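You operate a simulated robot arm through the tools that you are given. There is no shell and no other tool.

Carry out the task below with a simulated robot arm. There is one attempt and no reset: what you move stays moved.

JOB
Top up the softener tank to about its line from the softener jug.
Fine: stand the jug back and shut the tank's lid; the starch jug stays where it is, as full as it is. Set down upright: softener jug. Where these are worked on the way, their far stop is far enough and under half their travel is too little: lid of the softener tank.

Only the result counts: the job must be done as asked and must still hold three seconds after the hand-in. Knocking over, shifting, dropping, spilling or breaking anything else fails it. A push-on lid holds only when it is set on centred and level and pressed home; a screw cap is set on level and turned clockwise until tight.

ROBOT AND FRAMES
A 7-joint arm with a two-finger gripper, fixed in place. Base frame: the origin is at the foot of the arm, x ahead of it, y to its left, z up; the work surface is at about z = 0.88. Lengths are in m, angles in rad, forces in N, time in s.
With the tool pointing down near the work surface it reaches from about 0.34 to 0.72 m from the base axis. Its first joint turns from -1.152 to 1.152 rad. Payload 2.45 kg.
Tool frame: the origin (TCP) lies between the finger pads and is the grasp point; the fingertips stand 0.026 m ahead of it; z points along the fingers, y is the line along which they close. Largest opening 0.096 m; the body of the gripper starts 0.069 m behind the TCP.
Orientation is told as [roll, pitch, yaw] about the base's x, y, z axes, in that order, counted from this pose: with the fingers straight down and closing along the base's y, the tool's x points along the base's -x, its y along +y and its z along -z.

CONTROLS
- The arm moves only by the tool jog_arm. Its argument "rows" is one flat list of numbers, 7 for each row, row after row: the turn, a rotation vector about the base's x, y, z in rad, then the shift along the base's x, y, z in m, then the finger opening in m, from 0 to 0.096. In form: [wx, wy, wz, tx, ty, tz, jaw, wx, wy, wz, tx, ty, tz, jaw, ...]. A call has 1 to 20 rows; each row shifts and turns the commanded pose from where the row before left it. A row lasts 0.2 s, in which the tool goes at most 0.05 m and 0.15 rad; a call with a longer step from one row to the next is refused whole, and so is a gripper value outside its range. Where a pose cannot be reached the arm comes as near as it can. A force on the tool above 70 N (or 10 N above the force at the start of the call, whichever is more), or a blocked arm, ends the call early, and 0.2 s more pass. Each finger halts on what it meets, pressing with about 26 N; the grip force reading is that of the motor and also rises with nothing between the fingers. The clock runs only during rows and for 0.2 s after the last one: add rows that do not move to give the fingers time. The reply holds the time, the measured pose of the TCP, the force on the tool along the base axes, the opening and the grip force, in the units named above and with some noise, with the torque about the TCP (base axes, N m) and any sound that the robot's microphone picked up.
- Cameras (640 x 400 px; columns grow to the right, rows downward): "scene" is fixed at [0.1568, -0.3775, 1.445]; the picture's right is [0.84, -0.54, 0.00], its down [-0.23, -0.36, -0.90] and it looks along [0.49, 0.76, -0.43] (base axes); focal length 301 px, centre (320, 200). "wrist" rides on the gripper at [0.082, 0.003, -0.098] in the tool frame; the picture's right is [-0.04, 1.00, 0.00], its down [-0.73, -0.03, -0.68] and it looks along [-0.68, -0.03, 0.73] (tool axes); focal length 256 px, centre (320, 200).
- capture(camera): a new picture of that camera. No time passes.
- point_at(camera, pixels): for up to 12 pixels [column, row] of the newest picture of that camera ("zoom" is the newest enlarged one), the place [x, y, z] in the base frame of the surface seen there, good to about 0.003 m, but the place of the scene camera against the robot may be out by one fixed shift of up to 0.018 m in any direction. No time passes.
- inspect(camera, box): a new picture of the part [left, top, right, bottom] of that camera's present view, enlarged. No time passes.
- close_job(): hands the job in; it is judged then, once.

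Leave the gripper open and the arm clear of the work at the hand-in unless told otherwise.

The tools are called after "Request:" as a command line: name --argument value ..., lists and objects as JSON in quotes. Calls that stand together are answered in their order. jog_arm: Moves the arm, as the interface text tells. Its arguments: {"type":"object","properties":{"rows":{"type":"array","items":{"type":"number"}}},"required":["rows"]} The other tools are called the same way: capture (camera) takes a picture; point_at (camera, pixels) gives the place of the surface under pixels of a picture; inspect (camera, box) takes an enlarged picture of a part of a camera's view; close_job () hands the job in.

At the start:

```text
time: 0.0
position: [0.3164, 0.1712, 1.2735]
tcp_rot: [0.001, 0.0, 0.0]
wrist_force: [-0.2, 0.1, 0.2]
ft_torque: [-0.01, 0.05, 0.01]
opening: 0.0959
finger_force: 0.1
```

scene: 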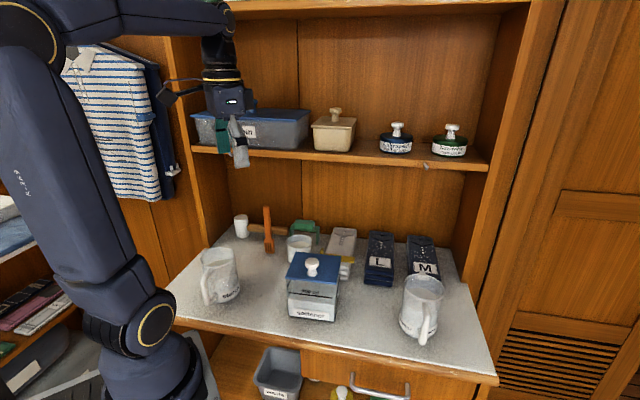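
wrist: 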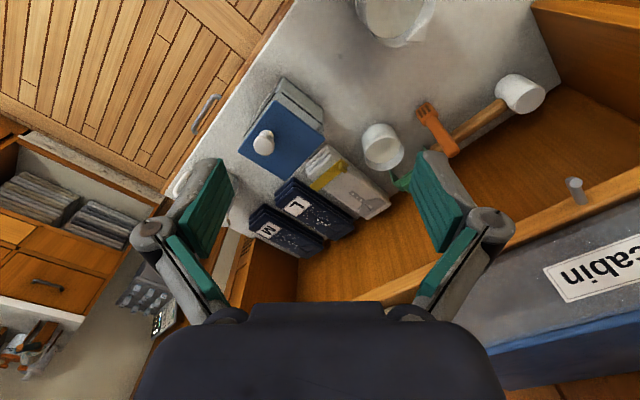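

I see two jugs (left at about (220,275), right at (421,307)) and a tank with a blue lid at (312,285). I'll enlarge each to read the labels.

Request:
inspect --camera "scene" --box '[180, 220, 280, 320]'

Request:
inspect --camera "scene" --box '[370, 250, 470, 350]'

Request:
inspect --camera "scene" --box '[270, 235, 360, 330]'

```text
4.00 times, centred on (230, 270) of scene
```

zoom: 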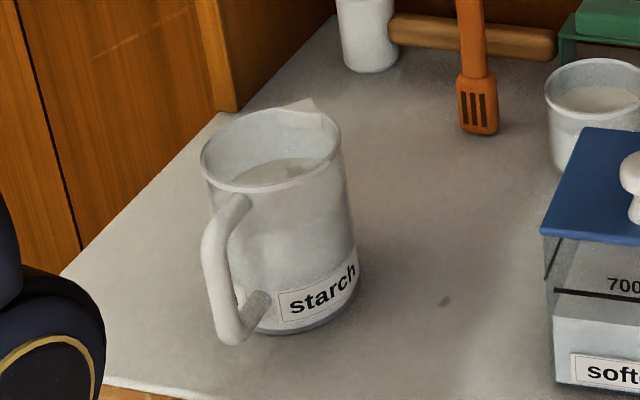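

```text
4.00 times, centred on (420, 300) of scene
```

zoom: 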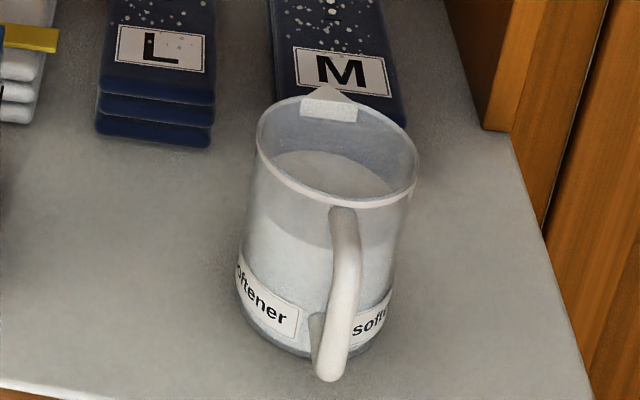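

```text
4.21 times, centred on (315, 282) of scene
```

zoom: 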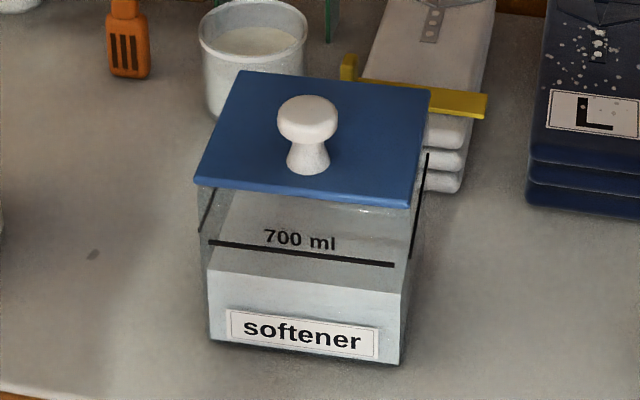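

The softener jug is the right one; the starch jug is on the left. The tank has a flat blue lid with a knob. I'll measure points from both cameras to calibrate.

Request:
point_at --camera "wrist" --pixels '[[262, 142], [281, 85], [240, 146], [315, 135], [275, 172], [325, 105], [185, 180], [383, 145], [440, 143], [395, 20], [320, 130], [480, 30]]'

Request:
inspect --camera "wrist" --box '[220, 70, 340, 190]'

Request:
capture --camera "scene"

Request:
point_at --camera "scene" --pixels '[[312, 262], [297, 252], [361, 256], [286, 275], [331, 280], [312, 270], [421, 275], [420, 290], [427, 320], [380, 320], [400, 330], [200, 320]]'

```text
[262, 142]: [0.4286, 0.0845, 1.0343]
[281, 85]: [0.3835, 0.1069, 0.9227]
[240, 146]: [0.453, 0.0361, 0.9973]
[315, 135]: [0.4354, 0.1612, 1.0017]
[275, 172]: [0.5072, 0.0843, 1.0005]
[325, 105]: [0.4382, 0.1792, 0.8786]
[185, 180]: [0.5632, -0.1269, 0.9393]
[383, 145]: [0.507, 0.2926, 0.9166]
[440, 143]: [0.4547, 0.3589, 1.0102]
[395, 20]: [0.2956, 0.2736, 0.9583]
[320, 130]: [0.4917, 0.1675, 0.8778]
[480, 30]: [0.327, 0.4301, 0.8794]
```

```text
3.33 times, centred on (280, 130) of wrist
```

zoom: 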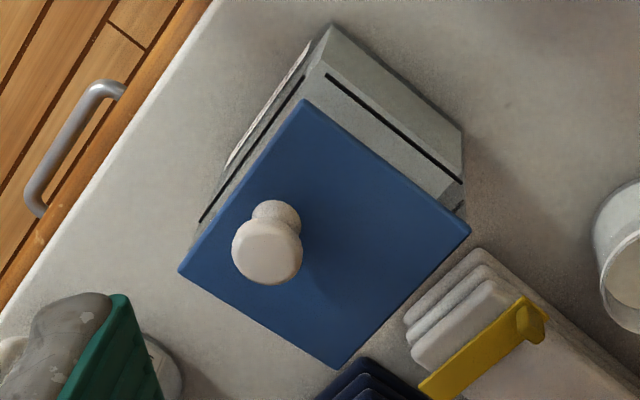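

```text
taken
```

scene: 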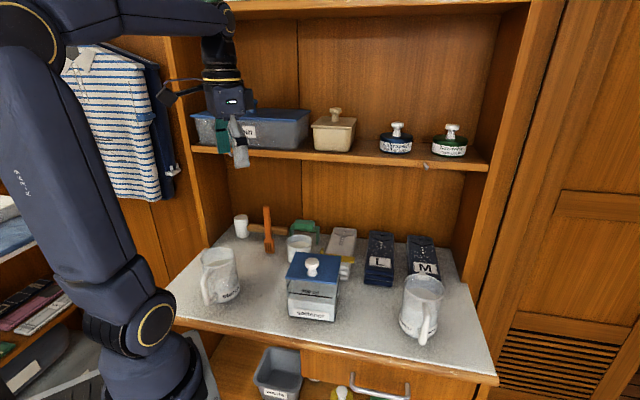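

```text
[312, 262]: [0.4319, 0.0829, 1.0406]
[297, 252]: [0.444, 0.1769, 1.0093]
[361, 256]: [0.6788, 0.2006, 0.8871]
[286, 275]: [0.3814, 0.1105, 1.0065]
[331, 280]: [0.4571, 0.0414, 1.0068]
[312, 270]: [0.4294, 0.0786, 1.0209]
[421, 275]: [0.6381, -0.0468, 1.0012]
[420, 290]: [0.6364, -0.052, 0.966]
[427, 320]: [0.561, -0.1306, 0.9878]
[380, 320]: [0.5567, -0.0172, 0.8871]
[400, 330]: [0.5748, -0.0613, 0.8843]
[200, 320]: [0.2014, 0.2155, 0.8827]
```

Scene z reads ~7 mm higher than wrist. Next I want the extents of the shelf, counter and other objects to plan clear paths.

Request:
point_at --camera "scene" --pixels '[[195, 149], [330, 157], [485, 168], [175, 322], [330, 350], [495, 380], [340, 232], [380, 235], [420, 236], [268, 210], [302, 240], [240, 218]]'

Request:
point_at --camera "wrist" --pixels '[[415, 295], [560, 215], [350, 320], [180, 200], [300, 195], [283, 245], [250, 230], [347, 205], [310, 165], [520, 90], [560, 190], [420, 110]]'

Request:
inspect --camera "scene" --box '[280, 245, 350, 290]'

```text
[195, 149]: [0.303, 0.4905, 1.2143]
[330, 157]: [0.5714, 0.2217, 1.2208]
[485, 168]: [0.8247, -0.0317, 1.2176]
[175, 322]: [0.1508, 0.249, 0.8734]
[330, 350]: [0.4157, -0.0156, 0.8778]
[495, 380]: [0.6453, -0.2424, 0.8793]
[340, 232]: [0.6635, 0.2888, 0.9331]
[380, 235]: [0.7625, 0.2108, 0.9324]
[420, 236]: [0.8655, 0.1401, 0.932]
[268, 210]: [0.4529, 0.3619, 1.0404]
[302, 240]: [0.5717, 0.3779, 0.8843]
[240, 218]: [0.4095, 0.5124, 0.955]
```

```text
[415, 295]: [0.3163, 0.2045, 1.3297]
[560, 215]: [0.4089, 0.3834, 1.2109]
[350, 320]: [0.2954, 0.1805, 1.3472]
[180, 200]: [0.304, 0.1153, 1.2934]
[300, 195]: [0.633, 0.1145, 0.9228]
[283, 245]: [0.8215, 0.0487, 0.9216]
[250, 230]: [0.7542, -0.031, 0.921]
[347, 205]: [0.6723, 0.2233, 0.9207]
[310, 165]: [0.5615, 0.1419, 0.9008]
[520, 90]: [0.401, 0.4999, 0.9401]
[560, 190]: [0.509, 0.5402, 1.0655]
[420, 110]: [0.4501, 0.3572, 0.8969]
```

```text
8.89 times, centred on (315, 268) of scene
```

zoom: 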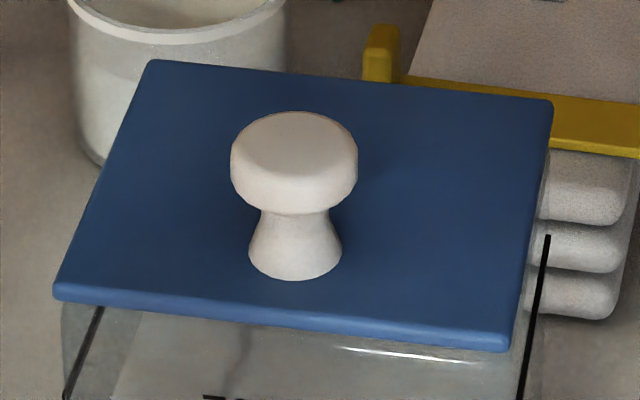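

Counter front is the line x+y≈0.40, shelf front x+y≈0.79, so the cabinet is turned by 45°. I'll turn the tool by yaw +0.785 so the fingers close along the cabinet width, moving toward (0.38, 0.06, 1.27), and look.

Request:
jog_arm --rows '[0, 0, 0.131, 0.01, -0.02, 0, 0.096, 0, 0, 0.131, 0.01, -0.02, 0, 0.096, 0, 0, 0.131, 0.01, -0.02, 0, 0.096, 0, 0, 0.131, 0.01, -0.02, 0, 0.096, 0, 0, 0.131, 0.01, -0.02, 0, 0.096, 0, 0, 0.13, 0.01, -0.02, 0, 0.096, 0, 0, 0, 0, 0, 0, 0.096]'

Request:
capture --camera "wrist"

Request:
capture --camera "scene"

```text
time: 1.6
position: [0.3765, 0.0524, 1.2743]
tcp_rot: [-0.001, 0.0, 0.786]
wrist_force: [-0.3, 0.5, 0.0]
ft_torque: [0.05, 0.0, 0.01]
opening: 0.0958
finger_force: 0.1
```

```text
taken
```

wrist: 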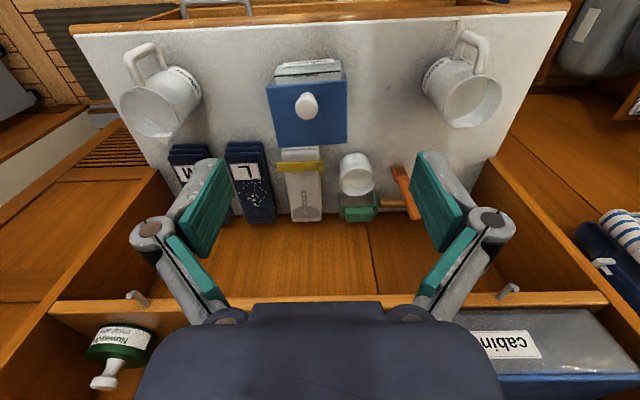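

```text
taken
```

scene: 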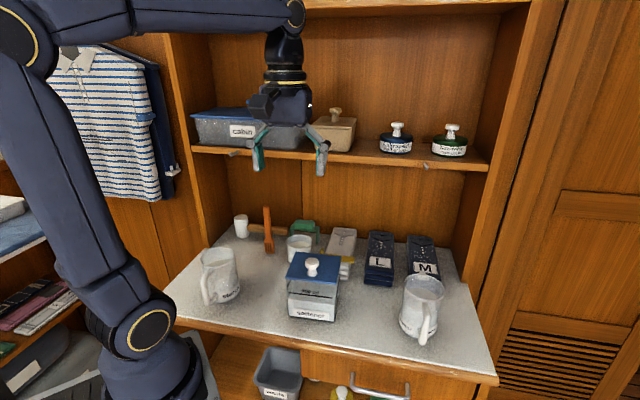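

Good view. I'll enlarge the tank lid and the softener jug in the wrist view.

Request:
inspect --camera "wrist" --box '[260, 50, 360, 150]'

Request:
point_at --camera "zoom" --pixels '[[196, 148], [415, 122], [424, 350], [230, 380], [308, 220], [300, 170], [320, 330], [310, 90]]'

Request:
inspect --camera "wrist" --box '[110, 30, 220, 150]'

```text
4.00 times, centred on (310, 100) of wrist
```

zoom: 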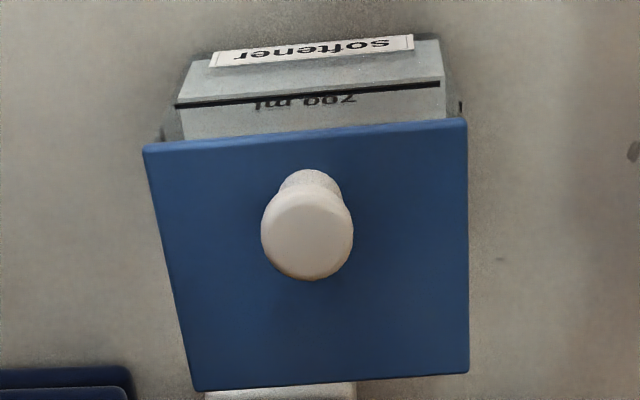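

```text
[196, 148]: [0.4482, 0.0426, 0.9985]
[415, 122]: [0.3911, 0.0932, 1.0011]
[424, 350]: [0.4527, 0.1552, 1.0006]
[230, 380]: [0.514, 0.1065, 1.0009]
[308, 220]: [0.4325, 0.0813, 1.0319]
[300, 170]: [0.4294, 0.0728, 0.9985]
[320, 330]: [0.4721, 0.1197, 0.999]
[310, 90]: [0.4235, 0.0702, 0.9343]
```

```text
3.33 times, centred on (165, 90) of wrist
```

zoom: 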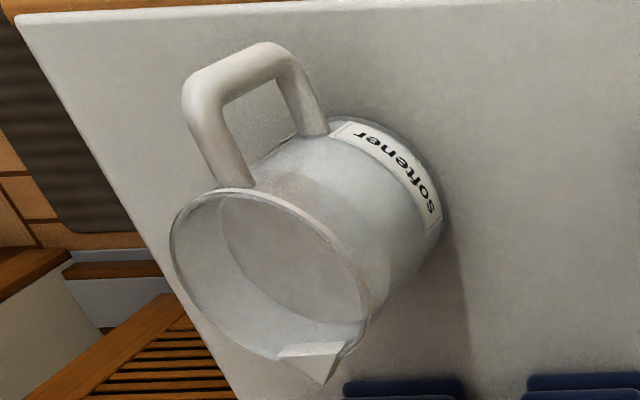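

The jug's spout points into the cabinet and the handle toward the front. Now I'll measure its rim, handle and body.

Request:
point_at --camera "zoom" --pixels '[[176, 255], [362, 290], [240, 191], [300, 348], [322, 378], [195, 100], [268, 52], [220, 150], [305, 110], [442, 205], [425, 250], [290, 255]]'

Request:
inspect --camera "scene" --box '[390, 265, 450, 350]'

Request:
point_at --camera "zoom" --pixels '[[220, 70], [428, 90], [340, 130], [330, 42], [250, 300], [330, 395], [365, 130], [345, 200], [340, 300], [330, 350], [320, 330], [408, 140]]'

```text
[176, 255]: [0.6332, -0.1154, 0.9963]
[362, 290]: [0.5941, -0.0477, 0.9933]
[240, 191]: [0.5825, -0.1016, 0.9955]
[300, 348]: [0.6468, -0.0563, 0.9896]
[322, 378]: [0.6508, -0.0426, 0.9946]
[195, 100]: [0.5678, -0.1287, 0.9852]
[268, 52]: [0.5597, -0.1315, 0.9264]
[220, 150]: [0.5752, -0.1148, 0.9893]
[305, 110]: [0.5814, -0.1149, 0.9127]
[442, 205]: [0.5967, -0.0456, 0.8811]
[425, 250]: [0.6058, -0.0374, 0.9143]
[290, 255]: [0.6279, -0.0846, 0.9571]
```

```text
4.71 times, centred on (420, 308) of scene
```

zoom: 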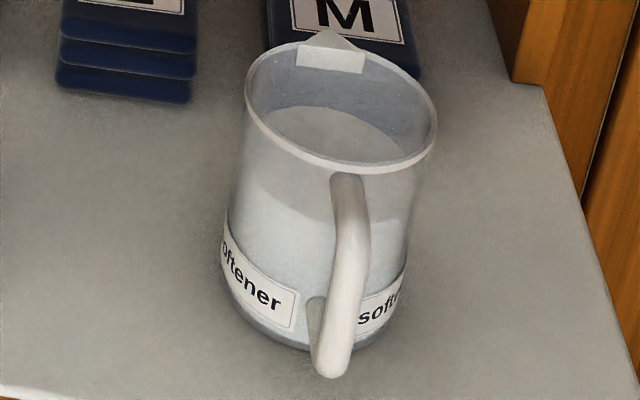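

```text
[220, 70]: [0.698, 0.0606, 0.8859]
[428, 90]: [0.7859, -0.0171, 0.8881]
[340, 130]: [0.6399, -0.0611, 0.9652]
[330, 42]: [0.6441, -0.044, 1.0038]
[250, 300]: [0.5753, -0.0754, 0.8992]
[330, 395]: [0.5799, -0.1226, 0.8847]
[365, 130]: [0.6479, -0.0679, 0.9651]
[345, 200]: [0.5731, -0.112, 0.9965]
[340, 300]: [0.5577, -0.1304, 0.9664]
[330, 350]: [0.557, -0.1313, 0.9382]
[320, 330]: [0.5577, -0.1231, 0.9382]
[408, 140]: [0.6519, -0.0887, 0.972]
```

The jug: centre about (0.6135, -0.080), rim diameter ~0.08, rim z≈0.995, spout toward +u (45°), liquid surface around z 0.957. Knob at about (0.4325, 0.081, 1.032), near the front edge, so the lid likely hinges at the back. I'll look at the tank's line and level.

Request:
inspect --camera "scene" --box '[280, 270, 345, 325]'

Request:
point_at --camera "zoom" --pixels '[[130, 150], [230, 165], [440, 205], [250, 215], [250, 240], [140, 220], [430, 270], [250, 390], [115, 130], [480, 130], [130, 360], [440, 370]]'

```text
7.27 times, centred on (312, 298) of scene
```

zoom: 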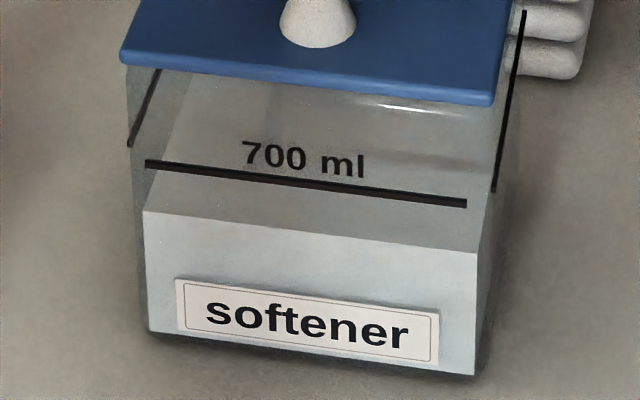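

```text
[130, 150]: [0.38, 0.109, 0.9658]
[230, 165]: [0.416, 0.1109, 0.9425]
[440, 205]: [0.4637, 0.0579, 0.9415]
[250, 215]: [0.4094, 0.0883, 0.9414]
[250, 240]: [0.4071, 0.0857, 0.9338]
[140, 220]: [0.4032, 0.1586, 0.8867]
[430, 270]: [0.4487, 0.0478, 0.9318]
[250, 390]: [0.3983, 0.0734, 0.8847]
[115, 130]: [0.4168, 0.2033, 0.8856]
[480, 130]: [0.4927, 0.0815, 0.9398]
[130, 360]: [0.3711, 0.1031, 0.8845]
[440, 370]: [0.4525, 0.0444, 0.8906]
```

Liquid sits at z≈0.934 in the tank and the line is at ≈0.956, so about 200 ml are needed. First the lid: I'll go above the knob at (0.4325, 0.081) at z≈1.10 with the gripper still open, then look.

Request:
jog_arm --rows '[0, 0, 0, 0.014, 0.007, -0.035, 0.07, 0, 0, 0, 0.014, 0.007, -0.035, 0.06, 0, 0, 0, 0.014, 0.007, -0.035, 0.06, 0, 0, 0, 0.014, 0.007, -0.035, 0.06, 0, 0, 0, 0, 0, -0.03, 0.06, 0, 0, 0, 0, 0, 0, 0.06]'

Request:
capture --camera "wrist"

Request:
inspect --camera "scene" --box '[270, 200, 370, 300]'

```text
time: 3.0
position: [0.4328, 0.0837, 1.1037]
tcp_rot: [0.001, 0.001, 0.783]
wrist_force: [0.8, -1.1, 0.3]
ft_torque: [0.0, -0.01, 0.0]
opening: 0.06
finger_force: 0.1
```

```text
taken
```

wrist: 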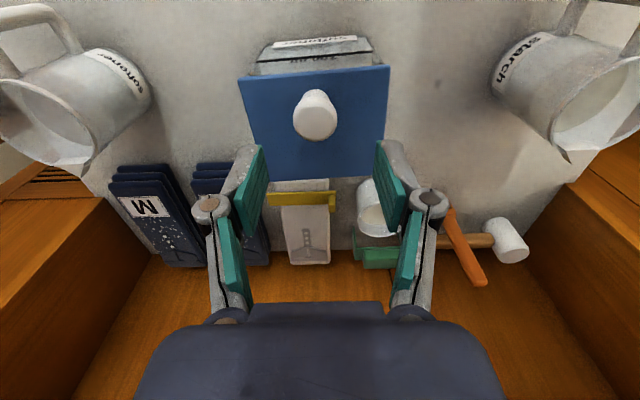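

```text
4.00 times, centred on (320, 250) of scene
```

zoom: 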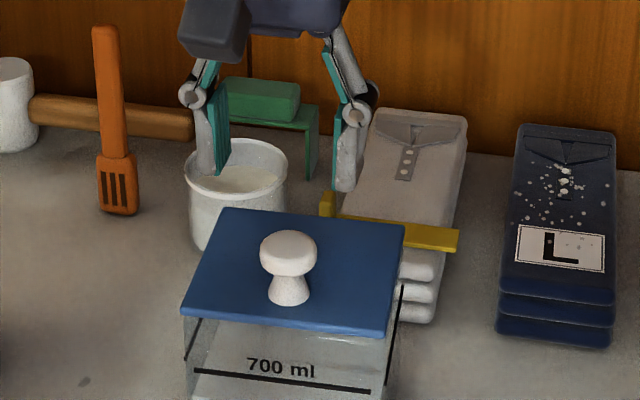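

The fingers are above the lid. I'll measure the knob head and lid corners closely in the wrist view.

Request:
inspect --camera "wrist" --box '[230, 50, 400, 190]'

Request:
point_at --camera "wrist" --pixels '[[297, 118], [315, 122], [334, 118], [316, 137], [318, 95], [246, 84], [385, 70], [383, 160], [262, 175], [315, 172], [290, 70], [360, 60]]'

```text
2.86 times, centred on (315, 120) of wrist
```

zoom: 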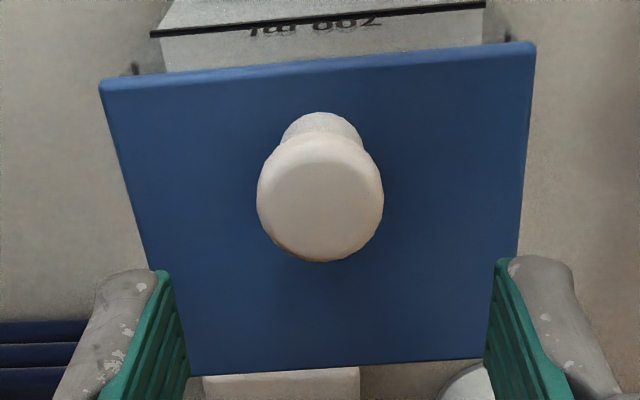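

```text
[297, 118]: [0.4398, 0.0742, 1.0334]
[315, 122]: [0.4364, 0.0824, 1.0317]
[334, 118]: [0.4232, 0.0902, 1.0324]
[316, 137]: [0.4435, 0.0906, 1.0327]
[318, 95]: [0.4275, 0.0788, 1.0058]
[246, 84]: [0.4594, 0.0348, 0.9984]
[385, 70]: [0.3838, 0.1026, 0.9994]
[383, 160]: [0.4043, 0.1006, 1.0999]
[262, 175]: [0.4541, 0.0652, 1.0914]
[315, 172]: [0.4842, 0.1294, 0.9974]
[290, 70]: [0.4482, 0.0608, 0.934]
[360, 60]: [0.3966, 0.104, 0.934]
```

Knob head centre ≈ (0.434, 0.082), ~25 mm wide, top 1.033; the tank is turned about 3° more, so I add a 0.05 rad yaw. I descend to TCP z≈1.040 (tips at 1.014, under the head's top), then close.

Request:
jog_arm --rows '[0, 0, 0.05, 0.001, -0.0015, -0.03, 0.06, 0, 0, 0, 0, 0, -0.024, 0.06, 0, 0, 0, 0, 0, -0.01, 0.06, 0, 0, 0, 0, 0, 0, 0.04, 0, 0, 0, 0, 0, 0, 0.02, 0, 0, 0, 0, 0, 0, 0.01, 0, 0, 0, 0, 0, 0, 0.01, 0, 0, 0, 0, 0, 0, 0.01]'

Request:
capture --camera "wrist"

Request:
inspect --camera "scene" --box '[270, 200, 370, 300]'

```text
time: 4.8
position: [0.4327, 0.0793, 1.0411]
tcp_rot: [-0.001, -0.001, 0.833]
wrist_force: [2.2, -4.4, 2.3]
ft_torque: [-0.05, -0.19, -0.15]
opening: 0.0307
finger_force: 26.1
```

```text
taken
```

wrist: 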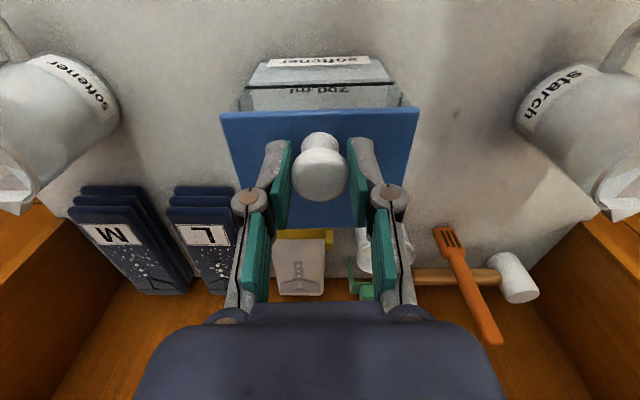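

```text
4.00 times, centred on (320, 250) of scene
```

zoom: 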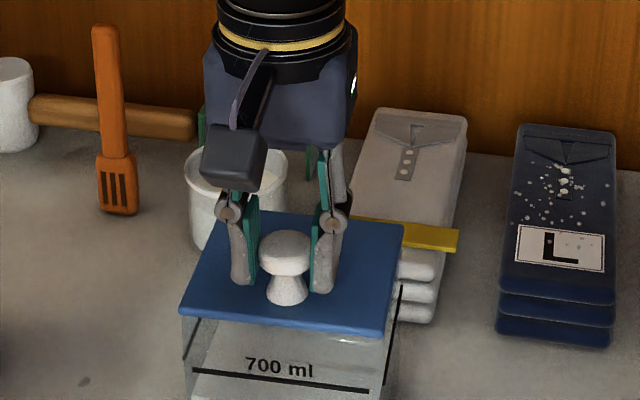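

The knob is held (opening 0.031, 26 N). I'll test a small lift of 6 mm and look at the force and the lid.

Request:
jog_arm --rows '[0, 0, 0, 0, 0, 0.003, 0.01, 0, 0, 0, 0, 0, 0.003, 0.01, 0, 0, 0, 0, 0, 0, 0.01]'

Request:
inspect --camera "scene" --box '[270, 220, 370, 320]'

```text
time: 5.6
position: [0.4324, 0.0799, 1.046]
tcp_rot: [0.002, 0.002, 0.836]
wrist_force: [-1.7, 0.8, -0.7]
ft_torque: [-0.34, 0.46, -0.04]
opening: 0.0305
finger_force: 26.3
```

```text
4.00 times, centred on (320, 270) of scene
```

zoom: 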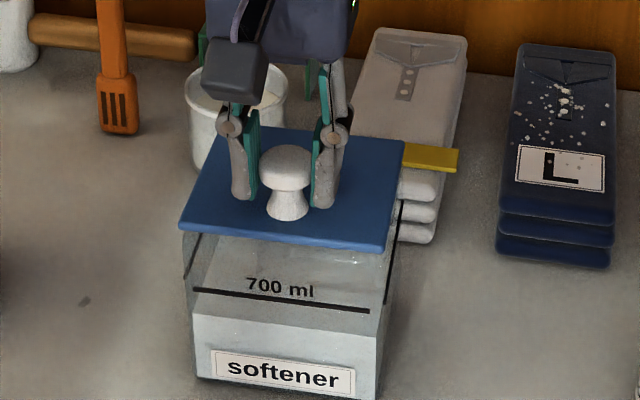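

The lift was easy and a torque about the hinge line shows it hinges at the back. I'll follow the arc around the rear hinge (radius ~0.079 m), letting the knob pivot between the fingers.

Request:
jog_arm --rows '[0, 0, 0, 0.0037, 0.0041, 0.0095, 0.01, 0, 0, 0, 0.0046, 0.0051, 0.0087, 0.01, 0, 0, 0, 0.0053, 0.0059, 0.0076, 0.01, 0, 0, 0, 0, 0, 0, 0.01]'

Request:
inspect --camera "scene" --box '[270, 200, 370, 300]'

```text
time: 6.6
position: [0.4477, 0.0945, 1.0711]
tcp_rot: [-0.001, -0.001, 0.838]
wrist_force: [-0.5, 0.7, 0.7]
ft_torque: [-0.02, 0.02, -0.03]
opening: 0.0101
finger_force: 0.1
```

```text
4.00 times, centred on (320, 250) of scene
```

zoom: 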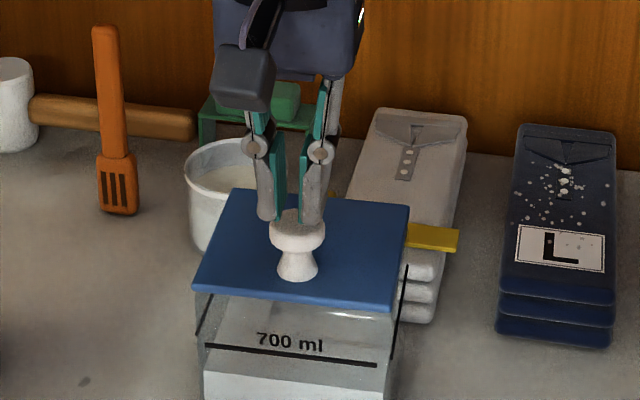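

The knob slipped out of the tips (opening 0.010, no force) and the lid dropped shut; the tank seems to have slid a little toward the back. I'll rise clear and check everything.

Request:
jog_arm --rows '[0, 0, 0, 0, 0, 0.03, 0.03, 0, 0, 0, -0.02, -0.02, 0.04, 0.06, 0, 0, 0, -0.02, -0.02, 0.03, 0.06, 0, 0, 0, 0, 0, 0, 0.06]'

Request:
capture --camera "wrist"

Request:
capture --camera "scene"

Request:
inspect --camera "scene" --box '[270, 235, 360, 330]'

```text
time: 7.6
position: [0.4078, 0.0568, 1.1707]
tcp_rot: [0.001, 0.0, 0.835]
wrist_force: [0.4, 0.2, -0.4]
ft_torque: [0.0, 0.03, -0.02]
opening: 0.0599
finger_force: 0.1
```

```text
taken
```

wrist: 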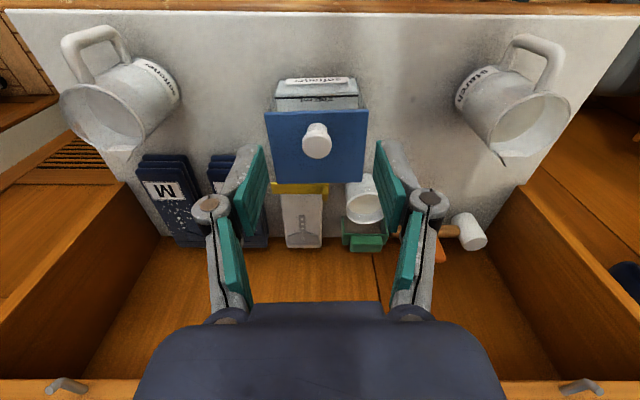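

```text
taken
```

scene: 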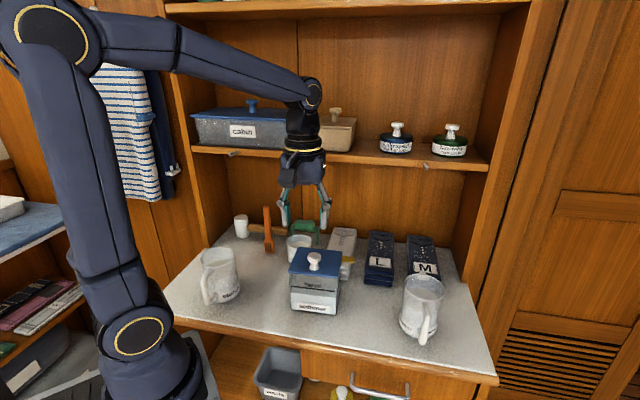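

```text
4.21 times, centred on (315, 282) of scene
```

zoom: 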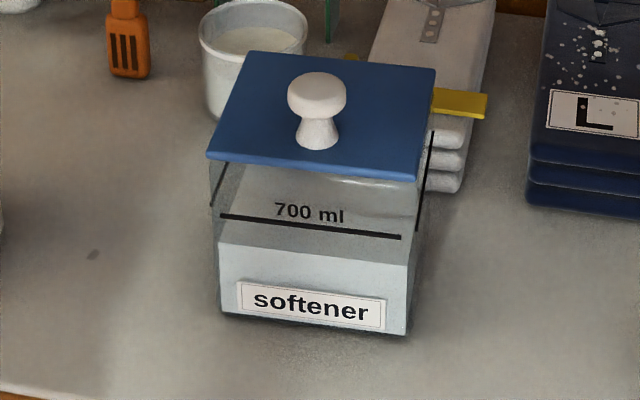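

The tank slid roughly 1.5 cm toward the back but is upright and the lid is shut; cup and shirts look untouched. A plain vertical grip pivots badly, so I want to grip the knob from the front with the tool nearly horizontal and turn the tool with the lid. I test that tool attitude here in free air.

Request:
jog_arm --rows '[0.1, -0.1, 0, -0.01, -0.01, 0, 0.06, 0.1, -0.1, 0, -0.01, -0.01, 0, 0.06, 0.1, -0.1, 0, -0.01, -0.01, 0, 0.06, 0.1, -0.1, 0, -0.01, -0.01, 0, 0.06, 0.1, -0.1, 0, 0, 0, 0, 0.06, 0.1, -0.1, 0, 0, 0, 0, 0.06, 0.1, -0.1, 0, 0, 0, 0, 0.06, 0.1, -0.1, 0, 0, 0, 0, 0.06, 0, 0, 0, 0, 0, 0, 0.06]'

Request:
capture --camera "scene"

Request:
capture --camera "wrist"

```text
time: 9.6
position: [0.3751, 0.0068, 1.1806]
tcp_rot: [-0.105, -1.129, 0.902]
wrist_force: [-0.5, 0.2, -0.5]
ft_torque: [0.03, 0.03, 0.01]
opening: 0.0601
finger_force: 0.0
out of reach, approached as far as the arm can: row 8
```

```text
taken
```

scene: 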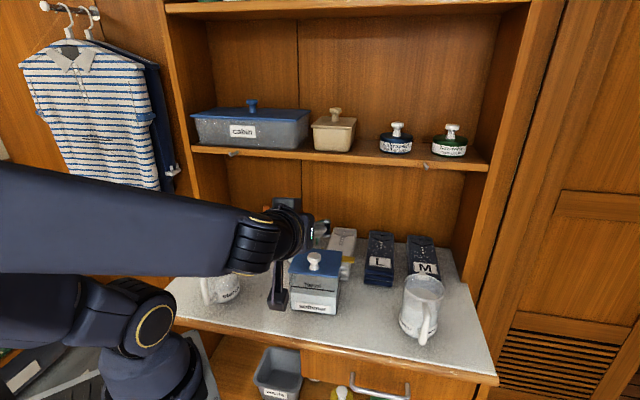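

```text
taken
```

wrist: 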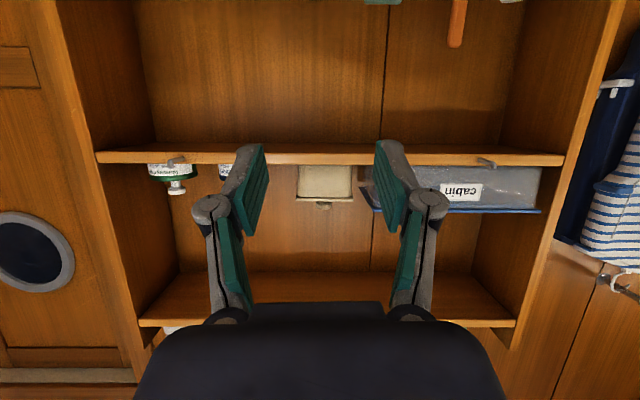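

The tool gets to about 25° below horizontal here, good enough. I now measure the tank's new place with the scene camera, comparing with my earlier knob reading (0.4319, 0.0829, 1.0406) at the same spot.

Request:
inspect --camera "scene" --box '[270, 235, 360, 330]'

Request:
point_at --camera "zoom" --pixels '[[316, 88], [299, 90], [334, 90], [316, 80], [250, 60], [430, 75], [215, 155], [410, 175], [318, 135], [330, 60], [300, 170], [310, 110]]'

Request:
point_at --camera "scene" --pixels '[[315, 255], [296, 248], [338, 252], [292, 272], [335, 277]]'

```text
4.21 times, centred on (315, 282) of scene
```

zoom: 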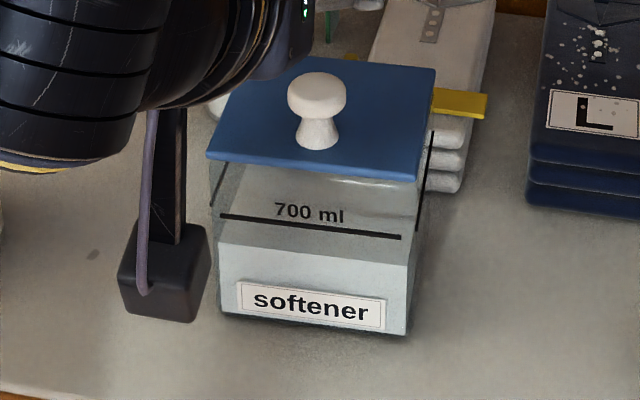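

```text
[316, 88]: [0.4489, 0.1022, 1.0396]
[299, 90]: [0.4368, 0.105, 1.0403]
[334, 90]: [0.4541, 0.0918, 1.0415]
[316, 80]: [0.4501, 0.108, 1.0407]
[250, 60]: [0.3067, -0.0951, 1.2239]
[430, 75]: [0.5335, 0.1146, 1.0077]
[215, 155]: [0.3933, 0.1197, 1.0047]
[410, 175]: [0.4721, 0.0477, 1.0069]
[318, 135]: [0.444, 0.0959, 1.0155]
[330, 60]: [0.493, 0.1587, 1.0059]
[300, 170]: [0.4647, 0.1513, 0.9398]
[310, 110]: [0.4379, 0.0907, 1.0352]
```

```text
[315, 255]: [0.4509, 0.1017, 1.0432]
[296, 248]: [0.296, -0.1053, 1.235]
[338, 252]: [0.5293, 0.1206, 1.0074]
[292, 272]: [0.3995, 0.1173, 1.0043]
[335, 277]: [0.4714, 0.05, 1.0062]
```

The knob moved by about (+0.0165, +0.019), so it is now near (0.4505, 0.101). I correct the tool's heading/roll slightly and go to a point in front of and above the knob, gripper at 0.06.

Request:
jog_arm --rows '[0.032, 0.032, 0.024, 0.01, 0.01, -0.02, 0.06, 0, 0, 0, 0.006, 0.005, -0.03, 0.06, 0, 0, 0, 0, 0, -0.03, 0.06, 0, 0, 0, 0, 0, -0.02, 0.06, 0, 0, 0, 0, 0, 0, 0.06]'

Request:
capture --camera "scene"

```text
time: 10.8
position: [0.4051, 0.0077, 1.1017]
tcp_rot: [-0.064, -1.062, 0.886]
wrist_force: [-0.5, 0.5, 0.4]
ft_torque: [0.0, 0.0, -0.01]
opening: 0.0601
finger_force: 0.0
out of reach, approached as far as the arm can: row 1, 2, 3, 4
```

```text
taken
```

scene: 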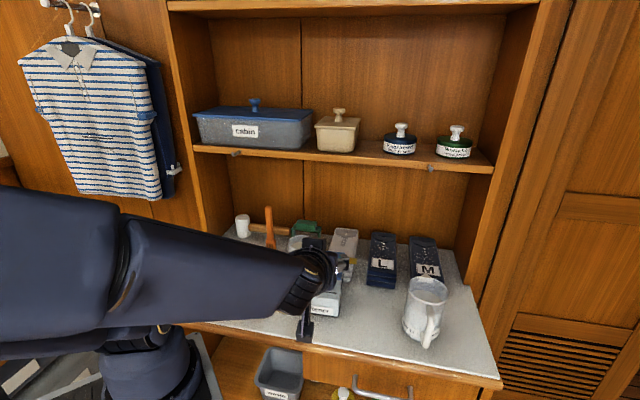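

The near-horizontal attitude is at the reach limit. New plan: closed fingers at about 45° used as a scoop under the lid's front overhang, pushing it up and over its rear hinge. First I tilt back to ~45° and close the fingers, a bit higher.

Request:
jog_arm --rows '[-0.086, 0.079, 0, 0, 0, 0.02, 0.03, -0.086, 0.079, 0, 0, 0, 0.01, 0, -0.086, 0.079, 0, 0, 0, 0, 0, 0, 0, 0, 0, 0, 0, 0, 0, 0, 0, 0, 0, 0, 0]'

Request:
capture --camera "scene"

Request:
capture --camera "wrist"

```text
time: 12.0
position: [0.4105, -0.0, 1.1389]
tcp_rot: [0.002, -0.782, 0.829]
wrist_force: [0.1, 0.4, -0.3]
ft_torque: [-0.01, -0.01, 0.01]
opening: 0.0
finger_force: 25.5
```

```text
taken
```

scene: 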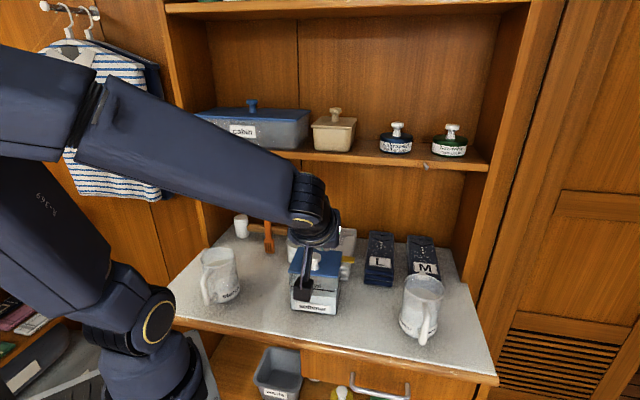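

```text
taken
```

wrist: 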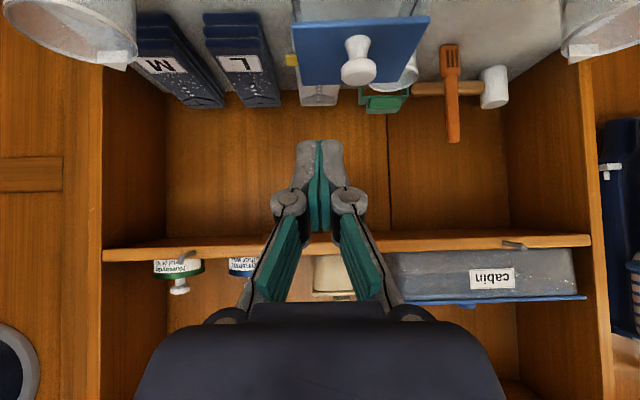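

α=45° reached cleanly and the wrist camera sees the lid. I'll measure lid edge and knob from it.

Request:
inspect --camera "wrist" --box '[270, 0, 450, 110]'

Request:
point_at --camera "wrist" --pixels '[[296, 24], [428, 18], [408, 78], [302, 82], [358, 72], [358, 40], [350, 24], [360, 8], [306, 10], [415, 5], [330, 94], [362, 55]]'

```text
3.56 times, centred on (360, 55) of wrist
```

zoom: 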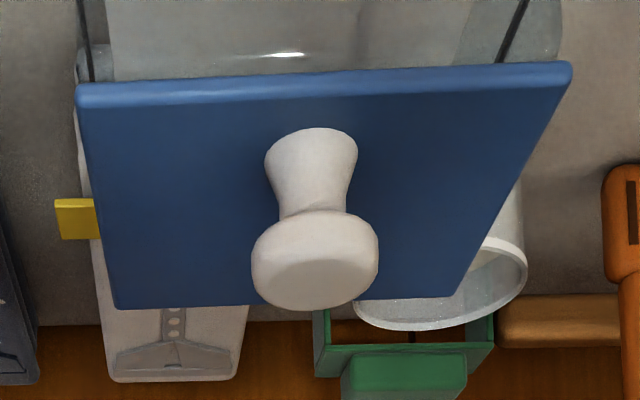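

```text
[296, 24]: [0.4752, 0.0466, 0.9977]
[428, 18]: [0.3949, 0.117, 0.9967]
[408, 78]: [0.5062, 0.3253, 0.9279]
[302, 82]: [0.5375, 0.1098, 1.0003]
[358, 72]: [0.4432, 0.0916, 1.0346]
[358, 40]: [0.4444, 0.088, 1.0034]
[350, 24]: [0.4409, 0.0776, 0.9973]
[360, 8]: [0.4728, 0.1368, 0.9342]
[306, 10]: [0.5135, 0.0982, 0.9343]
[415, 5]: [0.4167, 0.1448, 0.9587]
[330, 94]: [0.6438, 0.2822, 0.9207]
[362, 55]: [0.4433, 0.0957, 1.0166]
```

Lid front edge runs from (0.475, 0.047) to (0.395, 0.117), top z≈0.999, underside ≈0.992. I'll move laterally to be centred in front of it, then go down so the tips sit just in front of the tank face below the lid's overhang.

Request:
jog_arm --rows '[0, 0, 0, -0.0164, 0.0362, 0, 0, 0, 0, 0, 0, 0, -0.04, 0, 0, 0, 0, 0, 0, -0.04, 0, 0, 0, 0, 0, 0, -0.04, 0, 0, 0, 0, 0, 0, -0.027, 0, 0, 0, 0, 0, 0, 0, 0]'

Request:
capture --camera "scene"

Request:
capture --camera "wrist"

```text
time: 13.4
position: [0.4228, 0.0218, 1.0135]
tcp_rot: [0.004, -0.782, 0.829]
wrist_force: [0.6, 0.6, -0.9]
ft_torque: [-0.03, -0.01, 0.01]
opening: 0.0
finger_force: 26.5
out of reach, approached as far as the arm can: row 3, 4, 5
```

```text
taken
```

scene: 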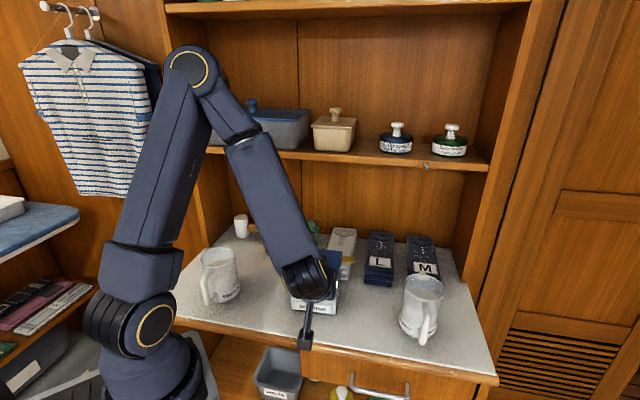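

```text
taken
```

wrist: 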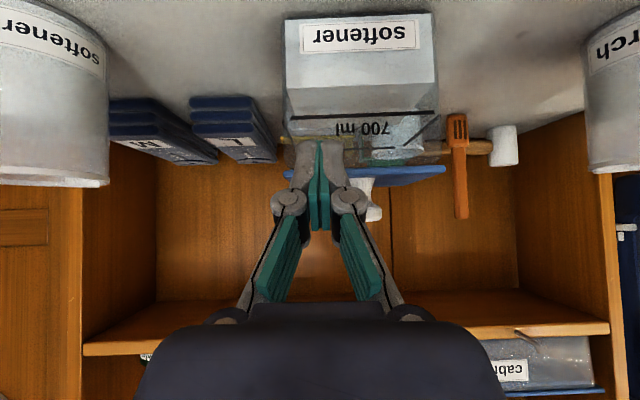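

The arm stopped a bit short at (0.423, 0.022, 1.0135), still in front of the tank face (tips near pixel (318,145), just about lid height). I'll nudge forward and down and see how commands carry over.

Request:
jog_arm --rows '[0, 0, 0, 0.01, 0.011, 0, 0, 0, 0, 0, 0, 0, 0, 0]'

Request:
capture --camera "wrist"

```text
time: 14.0
position: [0.433, 0.0319, 1.0121]
tcp_rot: [0.001, -0.783, 0.828]
wrist_force: [-0.1, -0.8, 0.3]
ft_torque: [-0.01, -0.01, 0.0]
opening: 0.0001
finger_force: 26.5
```

```text
taken
```

wrist: 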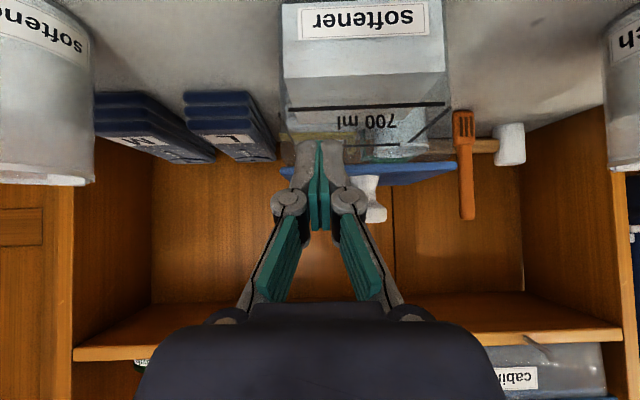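

Commands carry from the achieved pose. Now down 20 mm, with a slight shift toward the lid centre.

Request:
jog_arm --rows '[0, 0, 0, -0.007, 0.008, -0.01, 0, 0, 0, 0, -0.004, 0.004, -0.011, 0, 0, 0, 0, 0, 0, 0, 0]'

Request:
inspect --camera "wrist" --box '[250, 60, 400, 220]'

Request:
inspect --camera "scene" --box '[270, 230, 370, 330]'

```text
time: 14.8
position: [0.4326, 0.0428, 0.994]
tcp_rot: [0.002, -0.781, 0.829]
wrist_force: [0.5, 1.1, -0.6]
ft_torque: [-0.02, -0.03, -0.01]
opening: 0.0001
finger_force: 25.9
out of reach, approached as far as the arm can: row 1, 2
```

```text
2.50 times, centred on (325, 140) of wrist
```

zoom: 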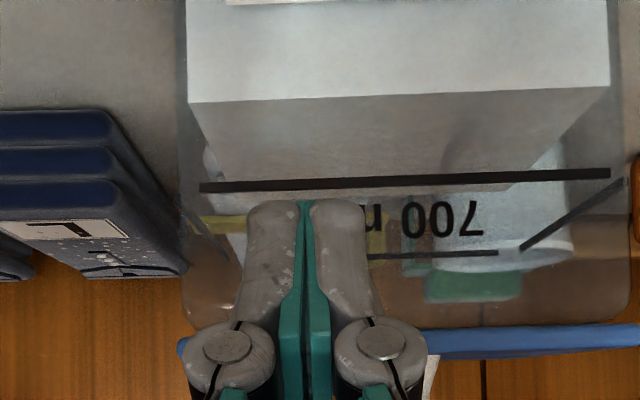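

```text
4.00 times, centred on (320, 280) of scene
```

zoom: 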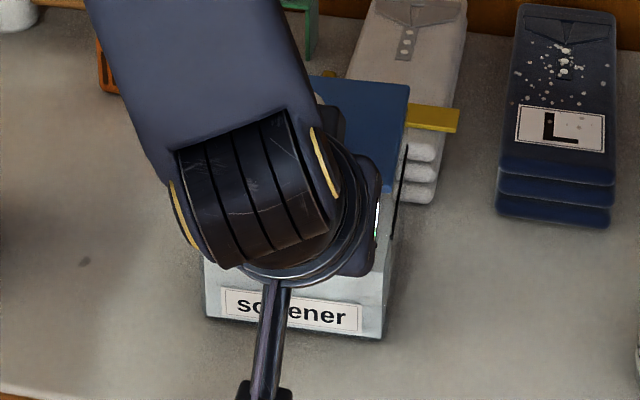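

The tips are now below lid height (C at about z 0.985) and ~8 mm from the tank face. I move forward 8 mm gently.

Request:
jog_arm --rows '[0, 0, 0, 0.0027, 0.003, 0, 0, 0, 0, 0, 0.002, 0.0022, 0, 0, 0, 0, 0, 0, 0, 0, 0]'

Request:
inspect --camera "wrist" --box '[250, 60, 400, 220]'

```text
time: 15.6
position: [0.4365, 0.0475, 0.9943]
tcp_rot: [0.002, -0.784, 0.829]
wrist_force: [-1.6, -2.5, 0.7]
ft_torque: [-0.07, 0.0, -0.01]
opening: 0.0059
finger_force: 26.0
```

```text
2.50 times, centred on (325, 140) of wrist
```

zoom: 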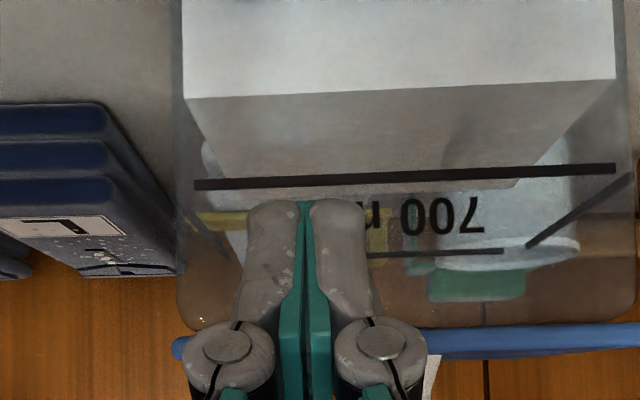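

Light contact (~3 N). Now raise 12 mm in small steps to lift the lid's front edge.

Request:
jog_arm --rows '[0, 0, 0, -0.0007, -0.0007, 0.004, 0, 0, 0, 0, 0, 0, 0.004, 0, 0, 0, 0, 0, 0, 0.004, 0, 0, 0, 0, 0, 0, 0, 0]'

Request:
inspect --camera "wrist" --box '[250, 60, 400, 220]'

Request:
inspect --camera "scene" --box '[270, 230, 370, 330]'

```text
time: 16.6
position: [0.4373, 0.0459, 1.006]
tcp_rot: [0.001, -0.782, 0.831]
wrist_force: [-0.5, -0.1, -0.1]
ft_torque: [-0.02, 0.02, 0.01]
opening: 0.0
finger_force: 25.8
```

```text
2.50 times, centred on (325, 140) of wrist
```

zoom: 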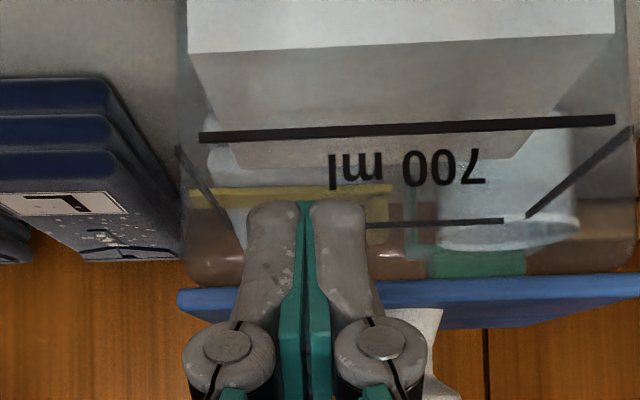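

```text
4.00 times, centred on (320, 280) of scene
```

zoom: 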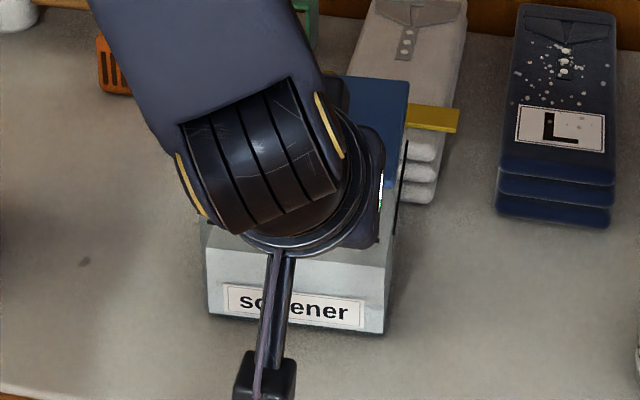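

The lid didn't lift; the rounded tips slipped up in front of its edge. I'll back off, go lower, press lightly against the tank face, then lift without backing.

Request:
jog_arm --rows '[0, 0, 0, -0.0065, -0.0075, 0, 0, 0, 0, 0, 0, 0, -0.014, 0, 0, 0, 0, 0.003, 0.003, -0.012, 0, 0, 0, 0, 0.004, 0.0045, 0, 0, 0, 0, 0, 0, 0, 0, 0]'

Request:
inspect --camera "wrist" --box '[250, 60, 400, 220]'

```text
time: 17.8
position: [0.4385, 0.0469, 0.9807]
tcp_rot: [0.004, -0.782, 0.83]
wrist_force: [0.2, 0.4, -0.7]
ft_torque: [-0.02, 0.01, -0.01]
opening: 0.0004
finger_force: 25.6
```

```text
2.50 times, centred on (325, 140) of wrist
```

zoom: 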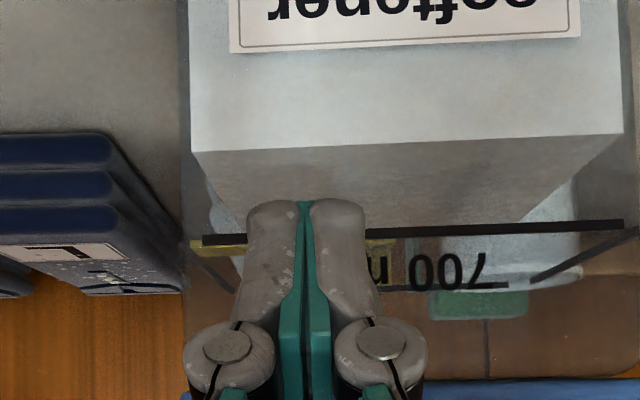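

No contact yet at this height. I step forward 3 mm at a time.

Request:
jog_arm --rows '[0, 0, 0, 0.002, 0.0022, 0, 0, 0, 0, 0, 0.002, 0.0022, 0, 0, 0, 0, 0, 0, 0, 0, 0]'

```text
time: 18.6
position: [0.4433, 0.0486, 0.9813]
tcp_rot: [0.003, -0.782, 0.829]
wrist_force: [-1.7, -2.8, -0.4]
ft_torque: [-0.01, 0.01, 0.05]
opening: 0.0
finger_force: 25.7
```

Contact with the tank face (~3 N). Now I lift straight up 4 mm per row, 5 rows.

Request:
jog_arm --rows '[0, 0, 0, 0, 0, 0.004, 0, 0, 0, 0, 0, 0, 0.004, 0, 0, 0, 0, 0, 0, 0.004, 0, 0, 0, 0, 0, 0, 0.004, 0, 0, 0, 0, 0, 0, 0.004, 0, 0, 0, 0, 0, 0, 0, 0]'

Request:
capture --camera "wrist"

Request:
inspect --camera "scene" --box '[270, 230, 370, 330]'

```text
time: 20.0
position: [0.4421, 0.0493, 1.0017]
tcp_rot: [0.003, -0.781, 0.828]
wrist_force: [0.4, -0.4, 0.0]
ft_torque: [-0.02, 0.01, 0.01]
opening: 0.0
finger_force: 25.9
```

```text
taken
```

wrist: 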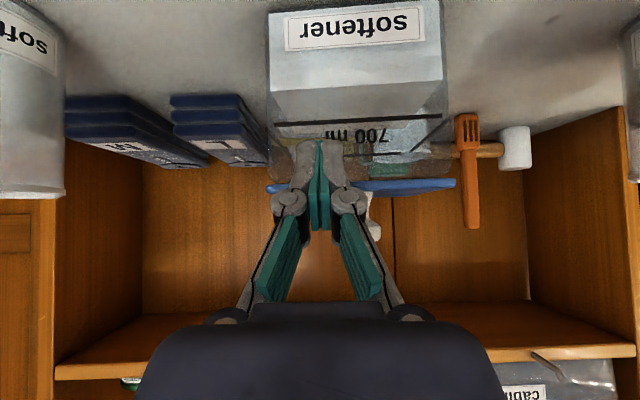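

```text
4.00 times, centred on (320, 280) of scene
```

zoom: 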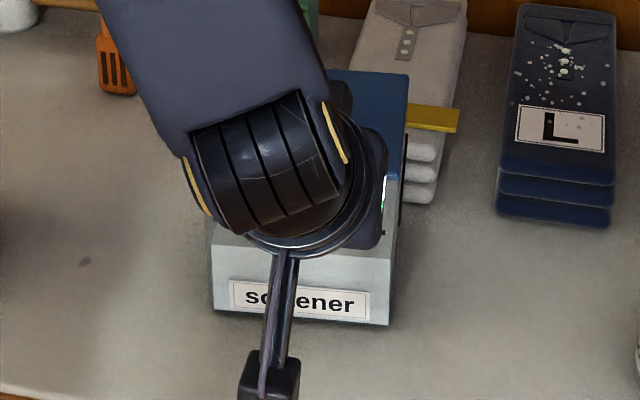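

Request:
inspect --camera "wrist" --box '[250, 60, 470, 220]'

Request:
point_at --camera "zoom" --pixels '[[450, 305], [560, 300], [620, 300], [230, 310], [300, 200], [300, 230], [400, 270], [450, 320]]'

```text
2.50 times, centred on (360, 140) of wrist
```

zoom: 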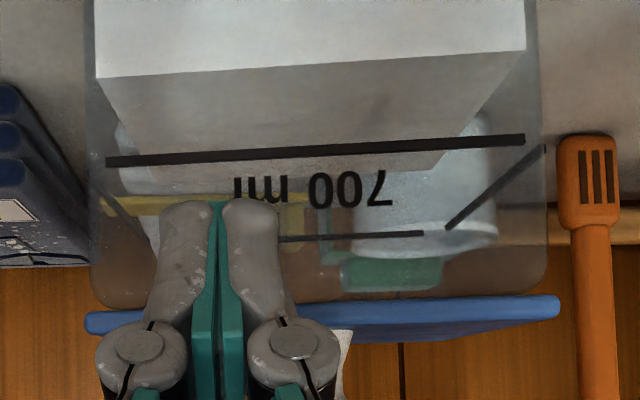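

```text
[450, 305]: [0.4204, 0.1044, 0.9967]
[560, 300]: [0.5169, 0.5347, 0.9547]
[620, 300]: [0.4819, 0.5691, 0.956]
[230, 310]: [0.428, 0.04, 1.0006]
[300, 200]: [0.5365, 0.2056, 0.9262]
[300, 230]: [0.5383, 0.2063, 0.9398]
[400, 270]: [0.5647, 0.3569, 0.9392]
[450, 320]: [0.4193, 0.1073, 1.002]
```

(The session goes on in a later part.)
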